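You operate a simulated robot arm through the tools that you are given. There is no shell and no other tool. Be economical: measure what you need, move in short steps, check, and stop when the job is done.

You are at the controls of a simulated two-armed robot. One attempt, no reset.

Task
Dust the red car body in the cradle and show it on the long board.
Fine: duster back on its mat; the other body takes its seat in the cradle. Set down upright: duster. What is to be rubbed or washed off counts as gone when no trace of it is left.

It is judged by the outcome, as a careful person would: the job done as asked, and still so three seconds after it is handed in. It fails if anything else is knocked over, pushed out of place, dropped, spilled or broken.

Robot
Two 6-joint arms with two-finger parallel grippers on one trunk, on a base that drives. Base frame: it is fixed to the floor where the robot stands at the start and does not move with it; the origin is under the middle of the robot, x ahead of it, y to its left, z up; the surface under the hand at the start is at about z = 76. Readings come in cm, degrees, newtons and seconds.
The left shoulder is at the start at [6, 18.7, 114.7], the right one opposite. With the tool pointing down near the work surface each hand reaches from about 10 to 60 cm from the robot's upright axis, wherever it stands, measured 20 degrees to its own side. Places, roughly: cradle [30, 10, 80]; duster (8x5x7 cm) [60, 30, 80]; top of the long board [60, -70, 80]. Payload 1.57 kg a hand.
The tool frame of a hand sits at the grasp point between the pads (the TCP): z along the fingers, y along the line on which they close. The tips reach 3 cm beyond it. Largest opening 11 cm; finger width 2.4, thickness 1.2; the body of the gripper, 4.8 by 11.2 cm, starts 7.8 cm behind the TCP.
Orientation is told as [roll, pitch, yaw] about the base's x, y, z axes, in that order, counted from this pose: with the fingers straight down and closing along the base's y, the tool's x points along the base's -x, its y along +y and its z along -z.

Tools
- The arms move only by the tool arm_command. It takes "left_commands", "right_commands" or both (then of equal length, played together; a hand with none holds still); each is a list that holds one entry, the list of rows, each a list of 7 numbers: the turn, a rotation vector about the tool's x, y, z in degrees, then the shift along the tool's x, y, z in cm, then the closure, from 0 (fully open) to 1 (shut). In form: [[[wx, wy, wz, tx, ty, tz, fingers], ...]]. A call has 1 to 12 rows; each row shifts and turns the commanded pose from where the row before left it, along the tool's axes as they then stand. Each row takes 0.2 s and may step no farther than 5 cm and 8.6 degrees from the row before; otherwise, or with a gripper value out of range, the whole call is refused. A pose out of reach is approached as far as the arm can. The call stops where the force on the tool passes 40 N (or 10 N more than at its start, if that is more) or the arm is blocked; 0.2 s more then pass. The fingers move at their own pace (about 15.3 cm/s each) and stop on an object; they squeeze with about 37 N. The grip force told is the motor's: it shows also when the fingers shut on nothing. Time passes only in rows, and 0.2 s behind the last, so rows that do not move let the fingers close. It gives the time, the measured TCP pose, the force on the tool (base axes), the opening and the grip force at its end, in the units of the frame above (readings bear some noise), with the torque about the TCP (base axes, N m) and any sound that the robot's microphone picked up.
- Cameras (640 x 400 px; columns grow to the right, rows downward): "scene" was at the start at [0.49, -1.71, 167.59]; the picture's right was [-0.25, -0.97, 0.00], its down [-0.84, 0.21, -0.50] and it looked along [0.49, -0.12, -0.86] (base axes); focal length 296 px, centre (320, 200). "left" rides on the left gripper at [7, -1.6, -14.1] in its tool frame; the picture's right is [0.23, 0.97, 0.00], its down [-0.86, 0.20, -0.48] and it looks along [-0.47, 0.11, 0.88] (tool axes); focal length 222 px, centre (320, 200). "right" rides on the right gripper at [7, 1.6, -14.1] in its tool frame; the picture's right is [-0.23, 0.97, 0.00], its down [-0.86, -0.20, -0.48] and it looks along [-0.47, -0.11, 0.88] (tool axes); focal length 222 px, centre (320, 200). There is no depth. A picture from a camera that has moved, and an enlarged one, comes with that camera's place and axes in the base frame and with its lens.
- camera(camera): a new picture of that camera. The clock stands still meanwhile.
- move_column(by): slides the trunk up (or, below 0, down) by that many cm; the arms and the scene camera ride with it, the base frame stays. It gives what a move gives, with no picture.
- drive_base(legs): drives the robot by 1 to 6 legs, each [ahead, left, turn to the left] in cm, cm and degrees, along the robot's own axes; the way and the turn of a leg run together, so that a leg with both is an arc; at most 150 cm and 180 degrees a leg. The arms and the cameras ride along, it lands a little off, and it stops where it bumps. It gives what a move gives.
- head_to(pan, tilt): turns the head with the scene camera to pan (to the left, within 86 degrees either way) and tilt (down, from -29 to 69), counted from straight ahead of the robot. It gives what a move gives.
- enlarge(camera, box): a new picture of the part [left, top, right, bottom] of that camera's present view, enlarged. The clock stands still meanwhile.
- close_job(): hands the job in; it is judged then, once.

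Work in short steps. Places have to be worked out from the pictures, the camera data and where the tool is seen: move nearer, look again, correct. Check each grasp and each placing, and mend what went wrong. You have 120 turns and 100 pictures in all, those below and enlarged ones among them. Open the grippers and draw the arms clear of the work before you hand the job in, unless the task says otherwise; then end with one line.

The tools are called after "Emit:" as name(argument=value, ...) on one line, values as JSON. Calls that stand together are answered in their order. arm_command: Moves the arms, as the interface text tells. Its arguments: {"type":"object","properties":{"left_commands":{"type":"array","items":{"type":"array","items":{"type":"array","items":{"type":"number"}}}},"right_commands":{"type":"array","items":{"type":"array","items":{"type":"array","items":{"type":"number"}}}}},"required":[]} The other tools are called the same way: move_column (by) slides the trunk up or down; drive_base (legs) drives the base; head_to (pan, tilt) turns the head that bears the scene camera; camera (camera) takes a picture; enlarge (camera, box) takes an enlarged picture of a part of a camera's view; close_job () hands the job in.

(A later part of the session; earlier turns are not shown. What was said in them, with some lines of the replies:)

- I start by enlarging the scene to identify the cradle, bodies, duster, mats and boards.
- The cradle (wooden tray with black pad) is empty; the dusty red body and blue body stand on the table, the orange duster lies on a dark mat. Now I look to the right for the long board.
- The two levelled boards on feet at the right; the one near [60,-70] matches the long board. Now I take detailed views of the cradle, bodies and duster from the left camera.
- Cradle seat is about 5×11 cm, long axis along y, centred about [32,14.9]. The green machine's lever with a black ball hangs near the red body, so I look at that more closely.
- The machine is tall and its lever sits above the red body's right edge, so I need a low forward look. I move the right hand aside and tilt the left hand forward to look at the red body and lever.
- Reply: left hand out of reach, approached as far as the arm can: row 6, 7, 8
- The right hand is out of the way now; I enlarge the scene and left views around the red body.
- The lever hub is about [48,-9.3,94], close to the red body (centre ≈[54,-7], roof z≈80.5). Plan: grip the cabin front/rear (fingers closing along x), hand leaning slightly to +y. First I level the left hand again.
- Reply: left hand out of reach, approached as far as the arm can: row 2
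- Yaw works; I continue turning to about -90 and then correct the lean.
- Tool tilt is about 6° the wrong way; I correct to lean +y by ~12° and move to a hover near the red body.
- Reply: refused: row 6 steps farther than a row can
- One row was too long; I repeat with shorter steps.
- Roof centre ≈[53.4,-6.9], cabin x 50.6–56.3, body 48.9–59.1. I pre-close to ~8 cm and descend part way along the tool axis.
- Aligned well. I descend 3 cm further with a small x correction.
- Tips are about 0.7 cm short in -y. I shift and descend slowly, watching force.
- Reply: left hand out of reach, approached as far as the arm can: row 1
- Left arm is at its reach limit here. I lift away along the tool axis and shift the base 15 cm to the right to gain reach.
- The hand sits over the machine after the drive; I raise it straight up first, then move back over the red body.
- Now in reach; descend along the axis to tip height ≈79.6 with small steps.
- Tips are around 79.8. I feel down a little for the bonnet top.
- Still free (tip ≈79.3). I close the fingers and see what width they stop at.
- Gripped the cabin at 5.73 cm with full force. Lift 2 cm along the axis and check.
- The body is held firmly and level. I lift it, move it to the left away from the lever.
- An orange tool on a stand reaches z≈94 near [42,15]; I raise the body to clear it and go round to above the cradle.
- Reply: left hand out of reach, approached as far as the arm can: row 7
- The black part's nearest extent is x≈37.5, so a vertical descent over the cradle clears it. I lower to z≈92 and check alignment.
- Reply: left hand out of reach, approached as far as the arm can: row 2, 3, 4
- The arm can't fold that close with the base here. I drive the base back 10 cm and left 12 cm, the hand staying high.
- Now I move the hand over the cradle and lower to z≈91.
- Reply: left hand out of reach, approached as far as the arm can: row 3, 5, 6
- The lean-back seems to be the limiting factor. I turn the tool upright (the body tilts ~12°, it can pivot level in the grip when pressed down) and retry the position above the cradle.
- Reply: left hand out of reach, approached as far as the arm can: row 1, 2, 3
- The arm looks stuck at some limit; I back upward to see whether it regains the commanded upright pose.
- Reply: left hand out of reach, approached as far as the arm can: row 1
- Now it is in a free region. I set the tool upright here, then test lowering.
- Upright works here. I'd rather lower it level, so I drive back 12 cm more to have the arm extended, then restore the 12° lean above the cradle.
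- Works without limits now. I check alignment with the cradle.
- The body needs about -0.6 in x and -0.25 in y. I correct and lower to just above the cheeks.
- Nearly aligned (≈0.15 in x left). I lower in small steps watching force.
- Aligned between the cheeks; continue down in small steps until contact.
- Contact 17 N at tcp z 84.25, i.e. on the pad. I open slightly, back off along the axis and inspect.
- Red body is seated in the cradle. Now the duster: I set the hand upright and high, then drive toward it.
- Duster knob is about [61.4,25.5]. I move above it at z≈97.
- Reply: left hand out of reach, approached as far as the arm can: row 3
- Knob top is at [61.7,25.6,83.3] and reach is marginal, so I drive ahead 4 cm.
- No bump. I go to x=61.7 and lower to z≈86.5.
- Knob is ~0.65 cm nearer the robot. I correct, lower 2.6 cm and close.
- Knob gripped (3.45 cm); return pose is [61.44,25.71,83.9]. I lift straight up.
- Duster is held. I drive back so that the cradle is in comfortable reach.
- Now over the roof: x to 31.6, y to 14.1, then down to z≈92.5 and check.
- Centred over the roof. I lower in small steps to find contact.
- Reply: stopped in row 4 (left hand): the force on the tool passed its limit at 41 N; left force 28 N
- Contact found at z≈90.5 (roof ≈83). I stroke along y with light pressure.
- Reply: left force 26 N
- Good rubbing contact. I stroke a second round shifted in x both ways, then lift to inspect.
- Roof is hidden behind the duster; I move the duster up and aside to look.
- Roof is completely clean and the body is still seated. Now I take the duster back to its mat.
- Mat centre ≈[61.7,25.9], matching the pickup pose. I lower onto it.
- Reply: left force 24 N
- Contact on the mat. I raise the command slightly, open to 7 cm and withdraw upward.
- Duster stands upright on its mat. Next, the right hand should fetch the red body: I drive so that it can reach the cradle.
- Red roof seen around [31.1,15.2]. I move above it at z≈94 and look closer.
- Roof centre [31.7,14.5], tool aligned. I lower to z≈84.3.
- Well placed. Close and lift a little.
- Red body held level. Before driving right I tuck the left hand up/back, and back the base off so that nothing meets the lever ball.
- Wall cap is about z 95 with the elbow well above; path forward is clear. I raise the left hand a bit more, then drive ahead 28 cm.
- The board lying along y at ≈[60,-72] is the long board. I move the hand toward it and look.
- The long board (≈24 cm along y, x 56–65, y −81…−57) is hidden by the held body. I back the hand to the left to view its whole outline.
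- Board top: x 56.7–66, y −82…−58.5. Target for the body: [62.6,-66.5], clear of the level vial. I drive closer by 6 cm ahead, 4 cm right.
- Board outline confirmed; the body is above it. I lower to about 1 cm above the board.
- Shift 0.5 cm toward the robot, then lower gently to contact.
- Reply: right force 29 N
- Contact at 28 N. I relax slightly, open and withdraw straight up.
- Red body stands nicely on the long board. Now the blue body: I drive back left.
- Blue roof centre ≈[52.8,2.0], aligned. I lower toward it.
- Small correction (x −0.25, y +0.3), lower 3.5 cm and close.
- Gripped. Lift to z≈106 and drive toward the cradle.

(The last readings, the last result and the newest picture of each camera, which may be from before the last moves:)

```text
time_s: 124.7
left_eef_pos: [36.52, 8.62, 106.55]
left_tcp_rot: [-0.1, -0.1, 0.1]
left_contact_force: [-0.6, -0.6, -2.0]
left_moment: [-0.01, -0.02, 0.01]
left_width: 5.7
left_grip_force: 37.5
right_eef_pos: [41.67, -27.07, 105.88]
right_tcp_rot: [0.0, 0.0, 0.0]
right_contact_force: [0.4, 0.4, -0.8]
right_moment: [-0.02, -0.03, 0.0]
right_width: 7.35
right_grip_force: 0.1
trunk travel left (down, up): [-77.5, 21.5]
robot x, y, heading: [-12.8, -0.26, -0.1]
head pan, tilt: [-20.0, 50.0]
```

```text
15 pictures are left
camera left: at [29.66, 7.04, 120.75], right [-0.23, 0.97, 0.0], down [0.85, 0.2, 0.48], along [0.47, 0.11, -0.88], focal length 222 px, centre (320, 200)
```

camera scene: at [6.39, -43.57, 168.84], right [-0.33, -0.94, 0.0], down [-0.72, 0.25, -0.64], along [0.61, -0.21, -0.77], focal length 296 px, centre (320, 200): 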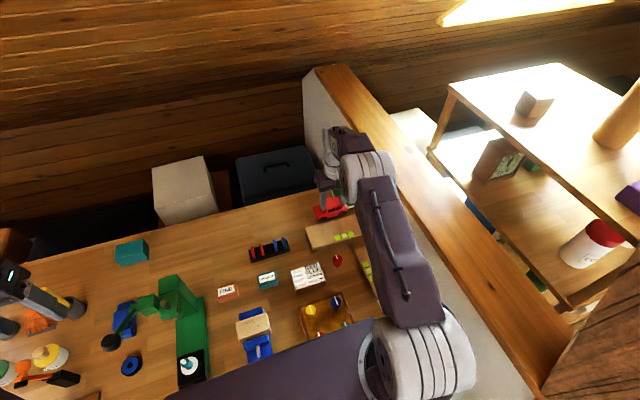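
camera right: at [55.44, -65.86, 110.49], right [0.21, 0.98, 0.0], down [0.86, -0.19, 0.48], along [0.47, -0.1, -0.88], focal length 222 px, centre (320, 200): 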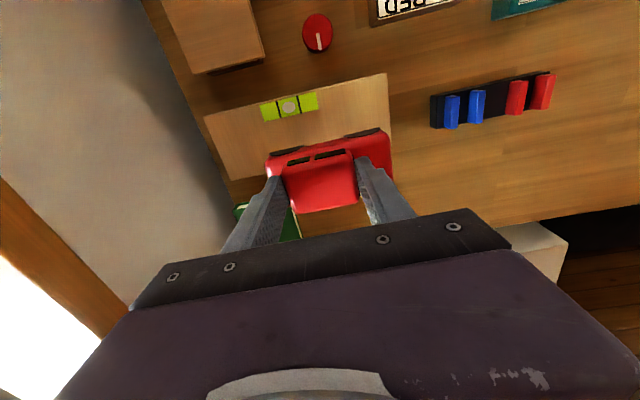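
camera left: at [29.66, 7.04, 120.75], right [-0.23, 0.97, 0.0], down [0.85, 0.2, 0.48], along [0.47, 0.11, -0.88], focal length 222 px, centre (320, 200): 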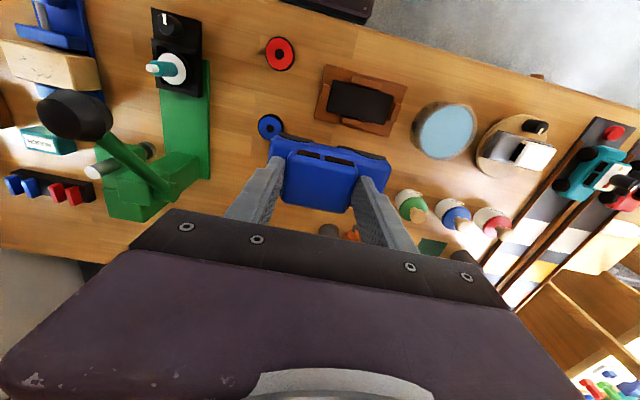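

Move above the cradle ([31.7,14.3]) and lower to z≈91, then check.

Emit:
arm_command(left_commands=[[[0, 0, 0, 2.4, 2.85, 0, 0.6], [0, 0, 0, 2.4, 2.85, 0, 0.6], [0, 0, 0, 0, 0, 4, 0.6], [0, 0, 0, 0, 0, 4, 0.6], [0, 0, 0, 0, 0, 4, 0.6], [0, 0, 0, 0, 0, 4, 0.6], [0, 0, 0, 0, 0, 2, 0.6], [0, 0, 0, 0, 0, 0, 0.6]]])

Emit:
enlarge(camera="left", box=[220, 70, 420, 210])

Emit:
head_to(pan=-5, tilt=58)

Emit:
enlarge(camera="scene", box=[215, 190, 315, 250])

```text
time_s: 126.5
left_eef_pos: [31.77, 14.33, 88.61]
left_tcp_rot: [0.0, -0.4, 0.1]
left_contact_force: [-0.2, 0.0, -1.3]
left_moment: [-0.02, -0.02, 0.0]
left_width: 5.71
left_grip_force: 37.4
right_eef_pos: [41.51, -27.01, 105.89]
right_tcp_rot: [0.0, 0.0, -0.1]
right_contact_force: [0.7, -0.3, 0.5]
right_moment: [-0.02, -0.01, 0.0]
right_width: 7.36
right_grip_force: 0.1
trunk travel left (down, up): [-77.5, 21.5]
robot x, y, heading: [-12.91, -0.17, -0.0]
head pan, tilt: [-20.0, 50.0]
```

```text
2.86 times, centred on (320, 140) of left
camera zoom: at [24.93, 12.76, 102.69], right [-0.23, 0.97, 0.0], down [0.85, 0.2, 0.48], along [0.47, 0.11, -0.88], focal length 635 px, centre (320, 371)
```

zoom: 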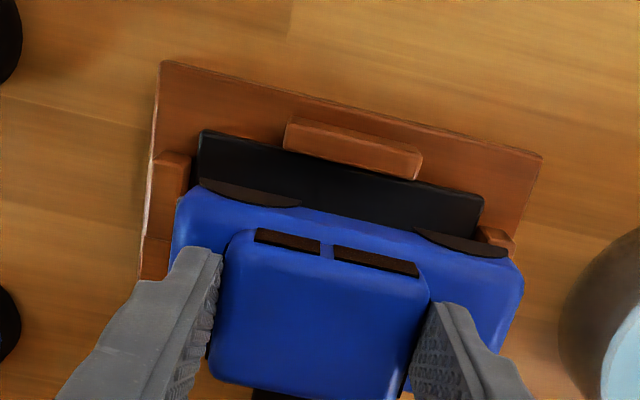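

```text
time_s: 127.2
left_eef_pos: [31.82, 14.33, 88.57]
left_tcp_rot: [0.0, -0.2, 0.1]
left_contact_force: [0.0, 0.3, -0.3]
left_moment: [-0.01, 0.02, 0.0]
left_width: 5.7
left_grip_force: 36.8
right_eef_pos: [41.71, -26.98, 105.81]
right_tcp_rot: [0.0, -0.1, -0.1]
right_contact_force: [0.5, 0.3, -0.8]
right_moment: [0.01, 0.0, 0.02]
right_width: 7.35
right_grip_force: 0.1
trunk travel left (down, up): [-77.5, 21.5]
robot x, y, heading: [-12.75, -0.35, 0.1]
head pan, tilt: [-5.0, 58.0]
```

```text
6.40 times, centred on (265, 220) of scene
camera zoom: at [-11.88, -0.75, 167.82], right [-0.09, -1.0, 0.0], down [-0.84, 0.07, -0.53], along [0.53, -0.05, -0.85], focal length 1897 px, centre (672, 72)
```

zoom: 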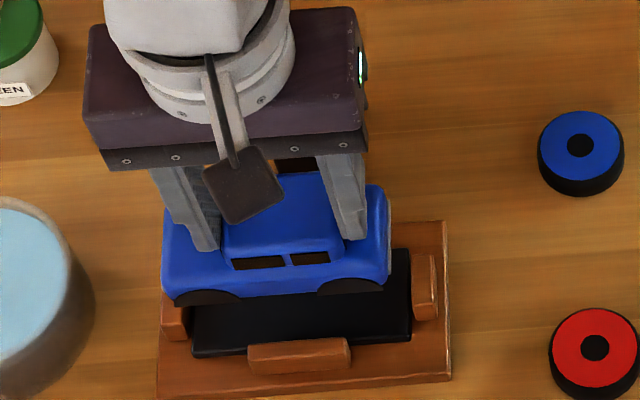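

Correction: x −0.35, y −0.25. Then I lower close to the pad and check.

Emit:
arm_command(left_commands=[[[0, 0, 0, 0.35, -0.25, 0, 0.6], [0, 0, 0, 0, 0, 1.5, 0.6], [0, 0, 0, 0, 0, 1, 0.6], [0, 0, 0, 0, 0, 0, 0.6]]])

Emit:
enlarge(camera="left", box=[220, 70, 420, 210])

Emit:
enlarge(camera="scene", box=[225, 200, 295, 250])

```text
time_s: 128.2
left_eef_pos: [31.59, 14.09, 86.15]
left_tcp_rot: [-0.1, -0.3, 0.1]
left_contact_force: [0.5, -0.1, -0.9]
left_moment: [0.02, 0.0, 0.01]
left_width: 5.7
left_grip_force: 36.9
right_eef_pos: [41.61, -27.01, 105.76]
right_tcp_rot: [0.0, 0.0, 0.0]
right_contact_force: [-0.1, 0.5, 0.9]
right_moment: [-0.01, 0.0, 0.03]
right_width: 7.39
right_grip_force: 0.0
trunk travel left (down, up): [-77.5, 21.5]
robot x, y, heading: [-12.7, -0.46, 0.2]
head pan, tilt: [-5.0, 58.0]
```

```text
2.86 times, centred on (320, 140) of left
camera zoom: at [24.61, 12.52, 100.23], right [-0.23, 0.97, 0.0], down [0.85, 0.2, 0.48], along [0.47, 0.11, -0.88], focal length 635 px, centre (320, 371)
```

zoom: 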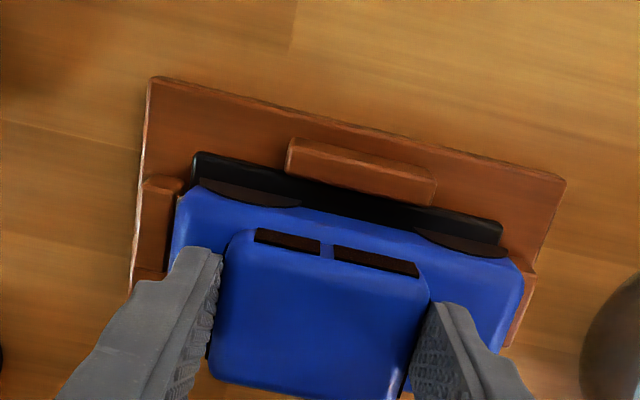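

```text
8.00 times, centred on (260, 225) of scene
camera zoom: at [-11.94, -0.75, 167.82], right [-0.09, -1.0, 0.0], down [-0.84, 0.07, -0.53], along [0.53, -0.05, -0.85], focal length 2372 px, centre (800, 0)
```

zoom: 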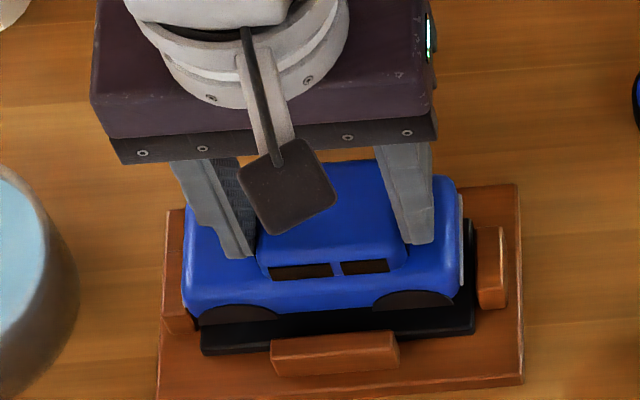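

Alignment matches the red body's seated reading. Lower the rest gently.

Emit:
arm_command(left_commands=[[[0, 0, 0, 0.05, -0.1, 0.8, 0.6], [0, 0, 0, 0, 0, 0.4, 0.6], [0, 0, 0, 0, 0, 0.3, 0.6], [0, 0, 0, 0, 0, 0, 0.6]]])

```text
time_s: 129.2
left_eef_pos: [31.48, 13.89, 84.73]
left_tcp_rot: [0.0, -0.1, 0.0]
left_contact_force: [0.5, 0.5, -0.2]
left_moment: [0.07, 0.04, 0.02]
left_width: 5.72
left_grip_force: 37.3
right_eef_pos: [41.63, -27.05, 105.87]
right_tcp_rot: [0.0, 0.0, 0.0]
right_contact_force: [0.3, 0.5, -0.7]
right_moment: [0.01, -0.01, 0.0]
right_width: 7.36
right_grip_force: 0.0
trunk travel left (down, up): [-77.5, 21.5]
robot x, y, heading: [-12.97, 0.08, 0.3]
head pan, tilt: [-5.0, 58.0]
```

Emit:
arm_command(left_commands=[[[0, 0, 0, 0, 0, 0.2, 0.6], [0, 0, 0, 0, 0, 0.1, 0.6], [0, 0, 0, 0, 0, 0, 0.6]]])

Emit:
enlarge(camera="left", box=[220, 70, 420, 210])

```text
time_s: 130.1
left_eef_pos: [31.56, 13.92, 84.51]
left_tcp_rot: [0.0, -0.6, 0.0]
left_contact_force: [2.4, 3.4, 28.7]
left_moment: [0.12, 0.07, -0.01]
left_width: 5.72
left_grip_force: 36.5
right_eef_pos: [41.5, -27.04, 106.08]
right_tcp_rot: [0.0, -0.2, 0.0]
right_contact_force: [0.2, 0.6, 0.2]
right_moment: [-0.05, 0.0, 0.0]
right_width: 7.38
right_grip_force: 0.0
trunk travel left (down, up): [-77.5, 21.5]
robot x, y, heading: [-12.97, -0.05, -0.3]
head pan, tilt: [-5.0, 58.0]
```

```text
2.86 times, centred on (320, 140) of left
camera zoom: at [24.43, 12.33, 98.58], right [-0.23, 0.97, 0.0], down [0.85, 0.2, 0.49], along [0.47, 0.11, -0.87], focal length 635 px, centre (320, 371)
```

zoom: 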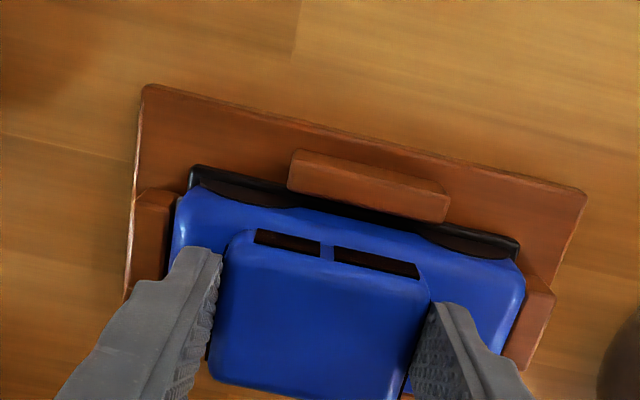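

Flat contact, nearly no moment: seated. I release and withdraw up.

Emit:
arm_command(left_commands=[[[0, 0, 0, 0, 0, -0.2, 0.6], [0, 0, 0, 0, 0, 0, 0.45], [0, 0, 0, 0, 0, 0, 0.36], [0, 0, 0, 0, 0, 0, 0.36], [0, 0, 0, 0, 0, -3, 0.36], [0, 0, 0, 0, 0, -4, 0.36], [0, 0, 0, 0, 0, -4, 0.36], [0, 0, 0, 0, 0, -4, 0.36], [0, 0, 0, 0, 0, -4, 0.36], [0, 0, 0, 2, 4, -2, 0.36], [0, 0, 0, 2, 4, 0, 0.1], [0, 0, 0, 0, 4, 0, 0]]])

Emit:
enlarge(camera="scene", box=[225, 200, 295, 250])

Emit:
camera(camera="scene")

```text
time_s: 132.7
left_eef_pos: [27.35, 26.17, 105.43]
left_tcp_rot: [-0.1, -0.3, -0.1]
left_contact_force: [-0.4, 1.1, 0.6]
left_moment: [-0.01, 0.0, 0.01]
left_width: 11.01
left_grip_force: 0.0
right_eef_pos: [41.61, -27.02, 105.9]
right_tcp_rot: [-0.1, 0.1, 0.0]
right_contact_force: [0.2, 0.5, -0.2]
right_moment: [0.01, 0.01, 0.01]
right_width: 7.35
right_grip_force: 0.1
trunk travel left (down, up): [-77.5, 21.5]
robot x, y, heading: [-12.79, 0.2, 0.1]
head pan, tilt: [-5.0, 58.0]
```

```text
8.00 times, centred on (260, 225) of scene
camera zoom: at [-11.84, -0.6, 167.82], right [-0.09, -1.0, 0.0], down [-0.85, 0.07, -0.53], along [0.53, -0.05, -0.85], focal length 2372 px, centre (800, 0)
```

zoom: 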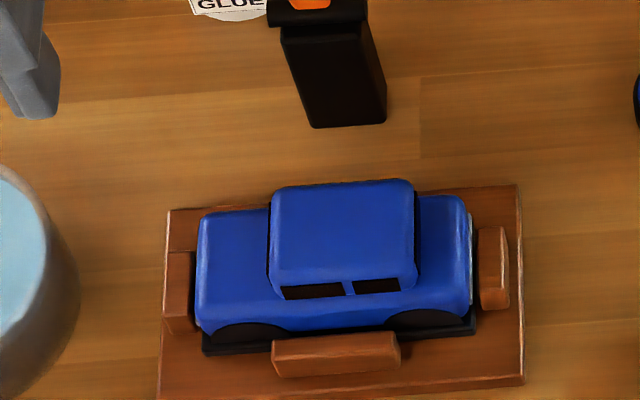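

```text
8 pictures are left
camera scene: at [-11.84, -0.6, 167.82], right [-0.09, -1.0, 0.0], down [-0.85, 0.07, -0.53], along [0.53, -0.05, -0.85], focal length 296 px, centre (320, 200)
```

scene: 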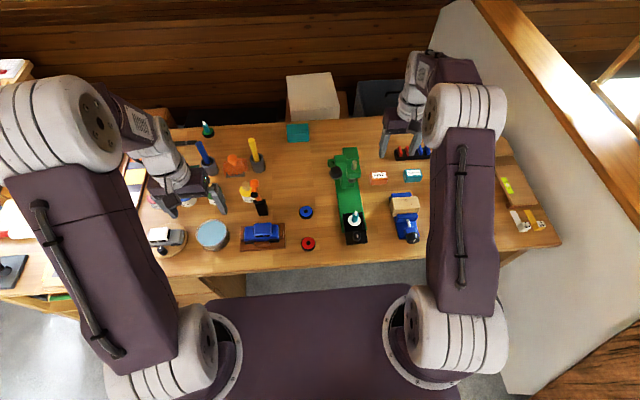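

The blue body sits in the cradle, the duster stands on its mat, and the red body is on the long board. I open the right gripper fully and raise both hands clear.

Emit:
arm_command(left_commands=[[[0, 0, 0, 0, 0, -3, 0], [0, 0, 0, 0, 0, 0, 0]]], right_commands=[[[0, 0, 0, 0, 0, -3, 0], [0, 0, 0, 0, 0, 0, 0]]])

Emit:
camera(camera="right")

```text
time_s: 133.2
left_eef_pos: [27.42, 25.83, 108.42]
left_tcp_rot: [0.0, -0.2, 0.0]
left_contact_force: [0.1, -0.5, 1.1]
left_moment: [0.0, 0.0, 0.01]
left_width: 11.03
left_grip_force: 0.0
right_eef_pos: [41.59, -27.08, 108.87]
right_tcp_rot: [-0.1, 0.2, 0.0]
right_contact_force: [0.0, -0.5, 0.2]
right_moment: [-0.03, -0.01, -0.01]
right_width: 11.0
right_grip_force: 0.1
trunk travel left (down, up): [-77.5, 21.5]
robot x, y, heading: [-13.29, -0.03, -0.2]
head pan, tilt: [-5.0, 58.0]
```

```text
7 pictures are left
camera right: at [34.68, -25.33, 122.97], right [0.23, 0.97, 0.0], down [0.86, -0.2, 0.48], along [0.47, -0.11, -0.88], focal length 222 px, centre (320, 200)
```

right: 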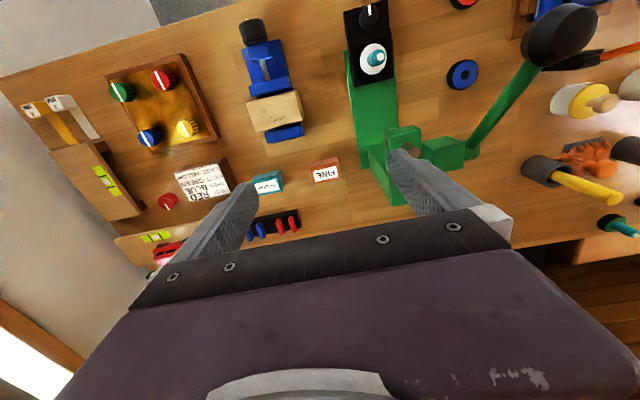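

All objects are in place and the hands are open and clear; I hand the job in.

Emit:
close_job()

```text
The job is handed in.
```

The red car body is dusted clean and on the long board, the blue body is seated in the cradle, and the duster is upright on its mat.
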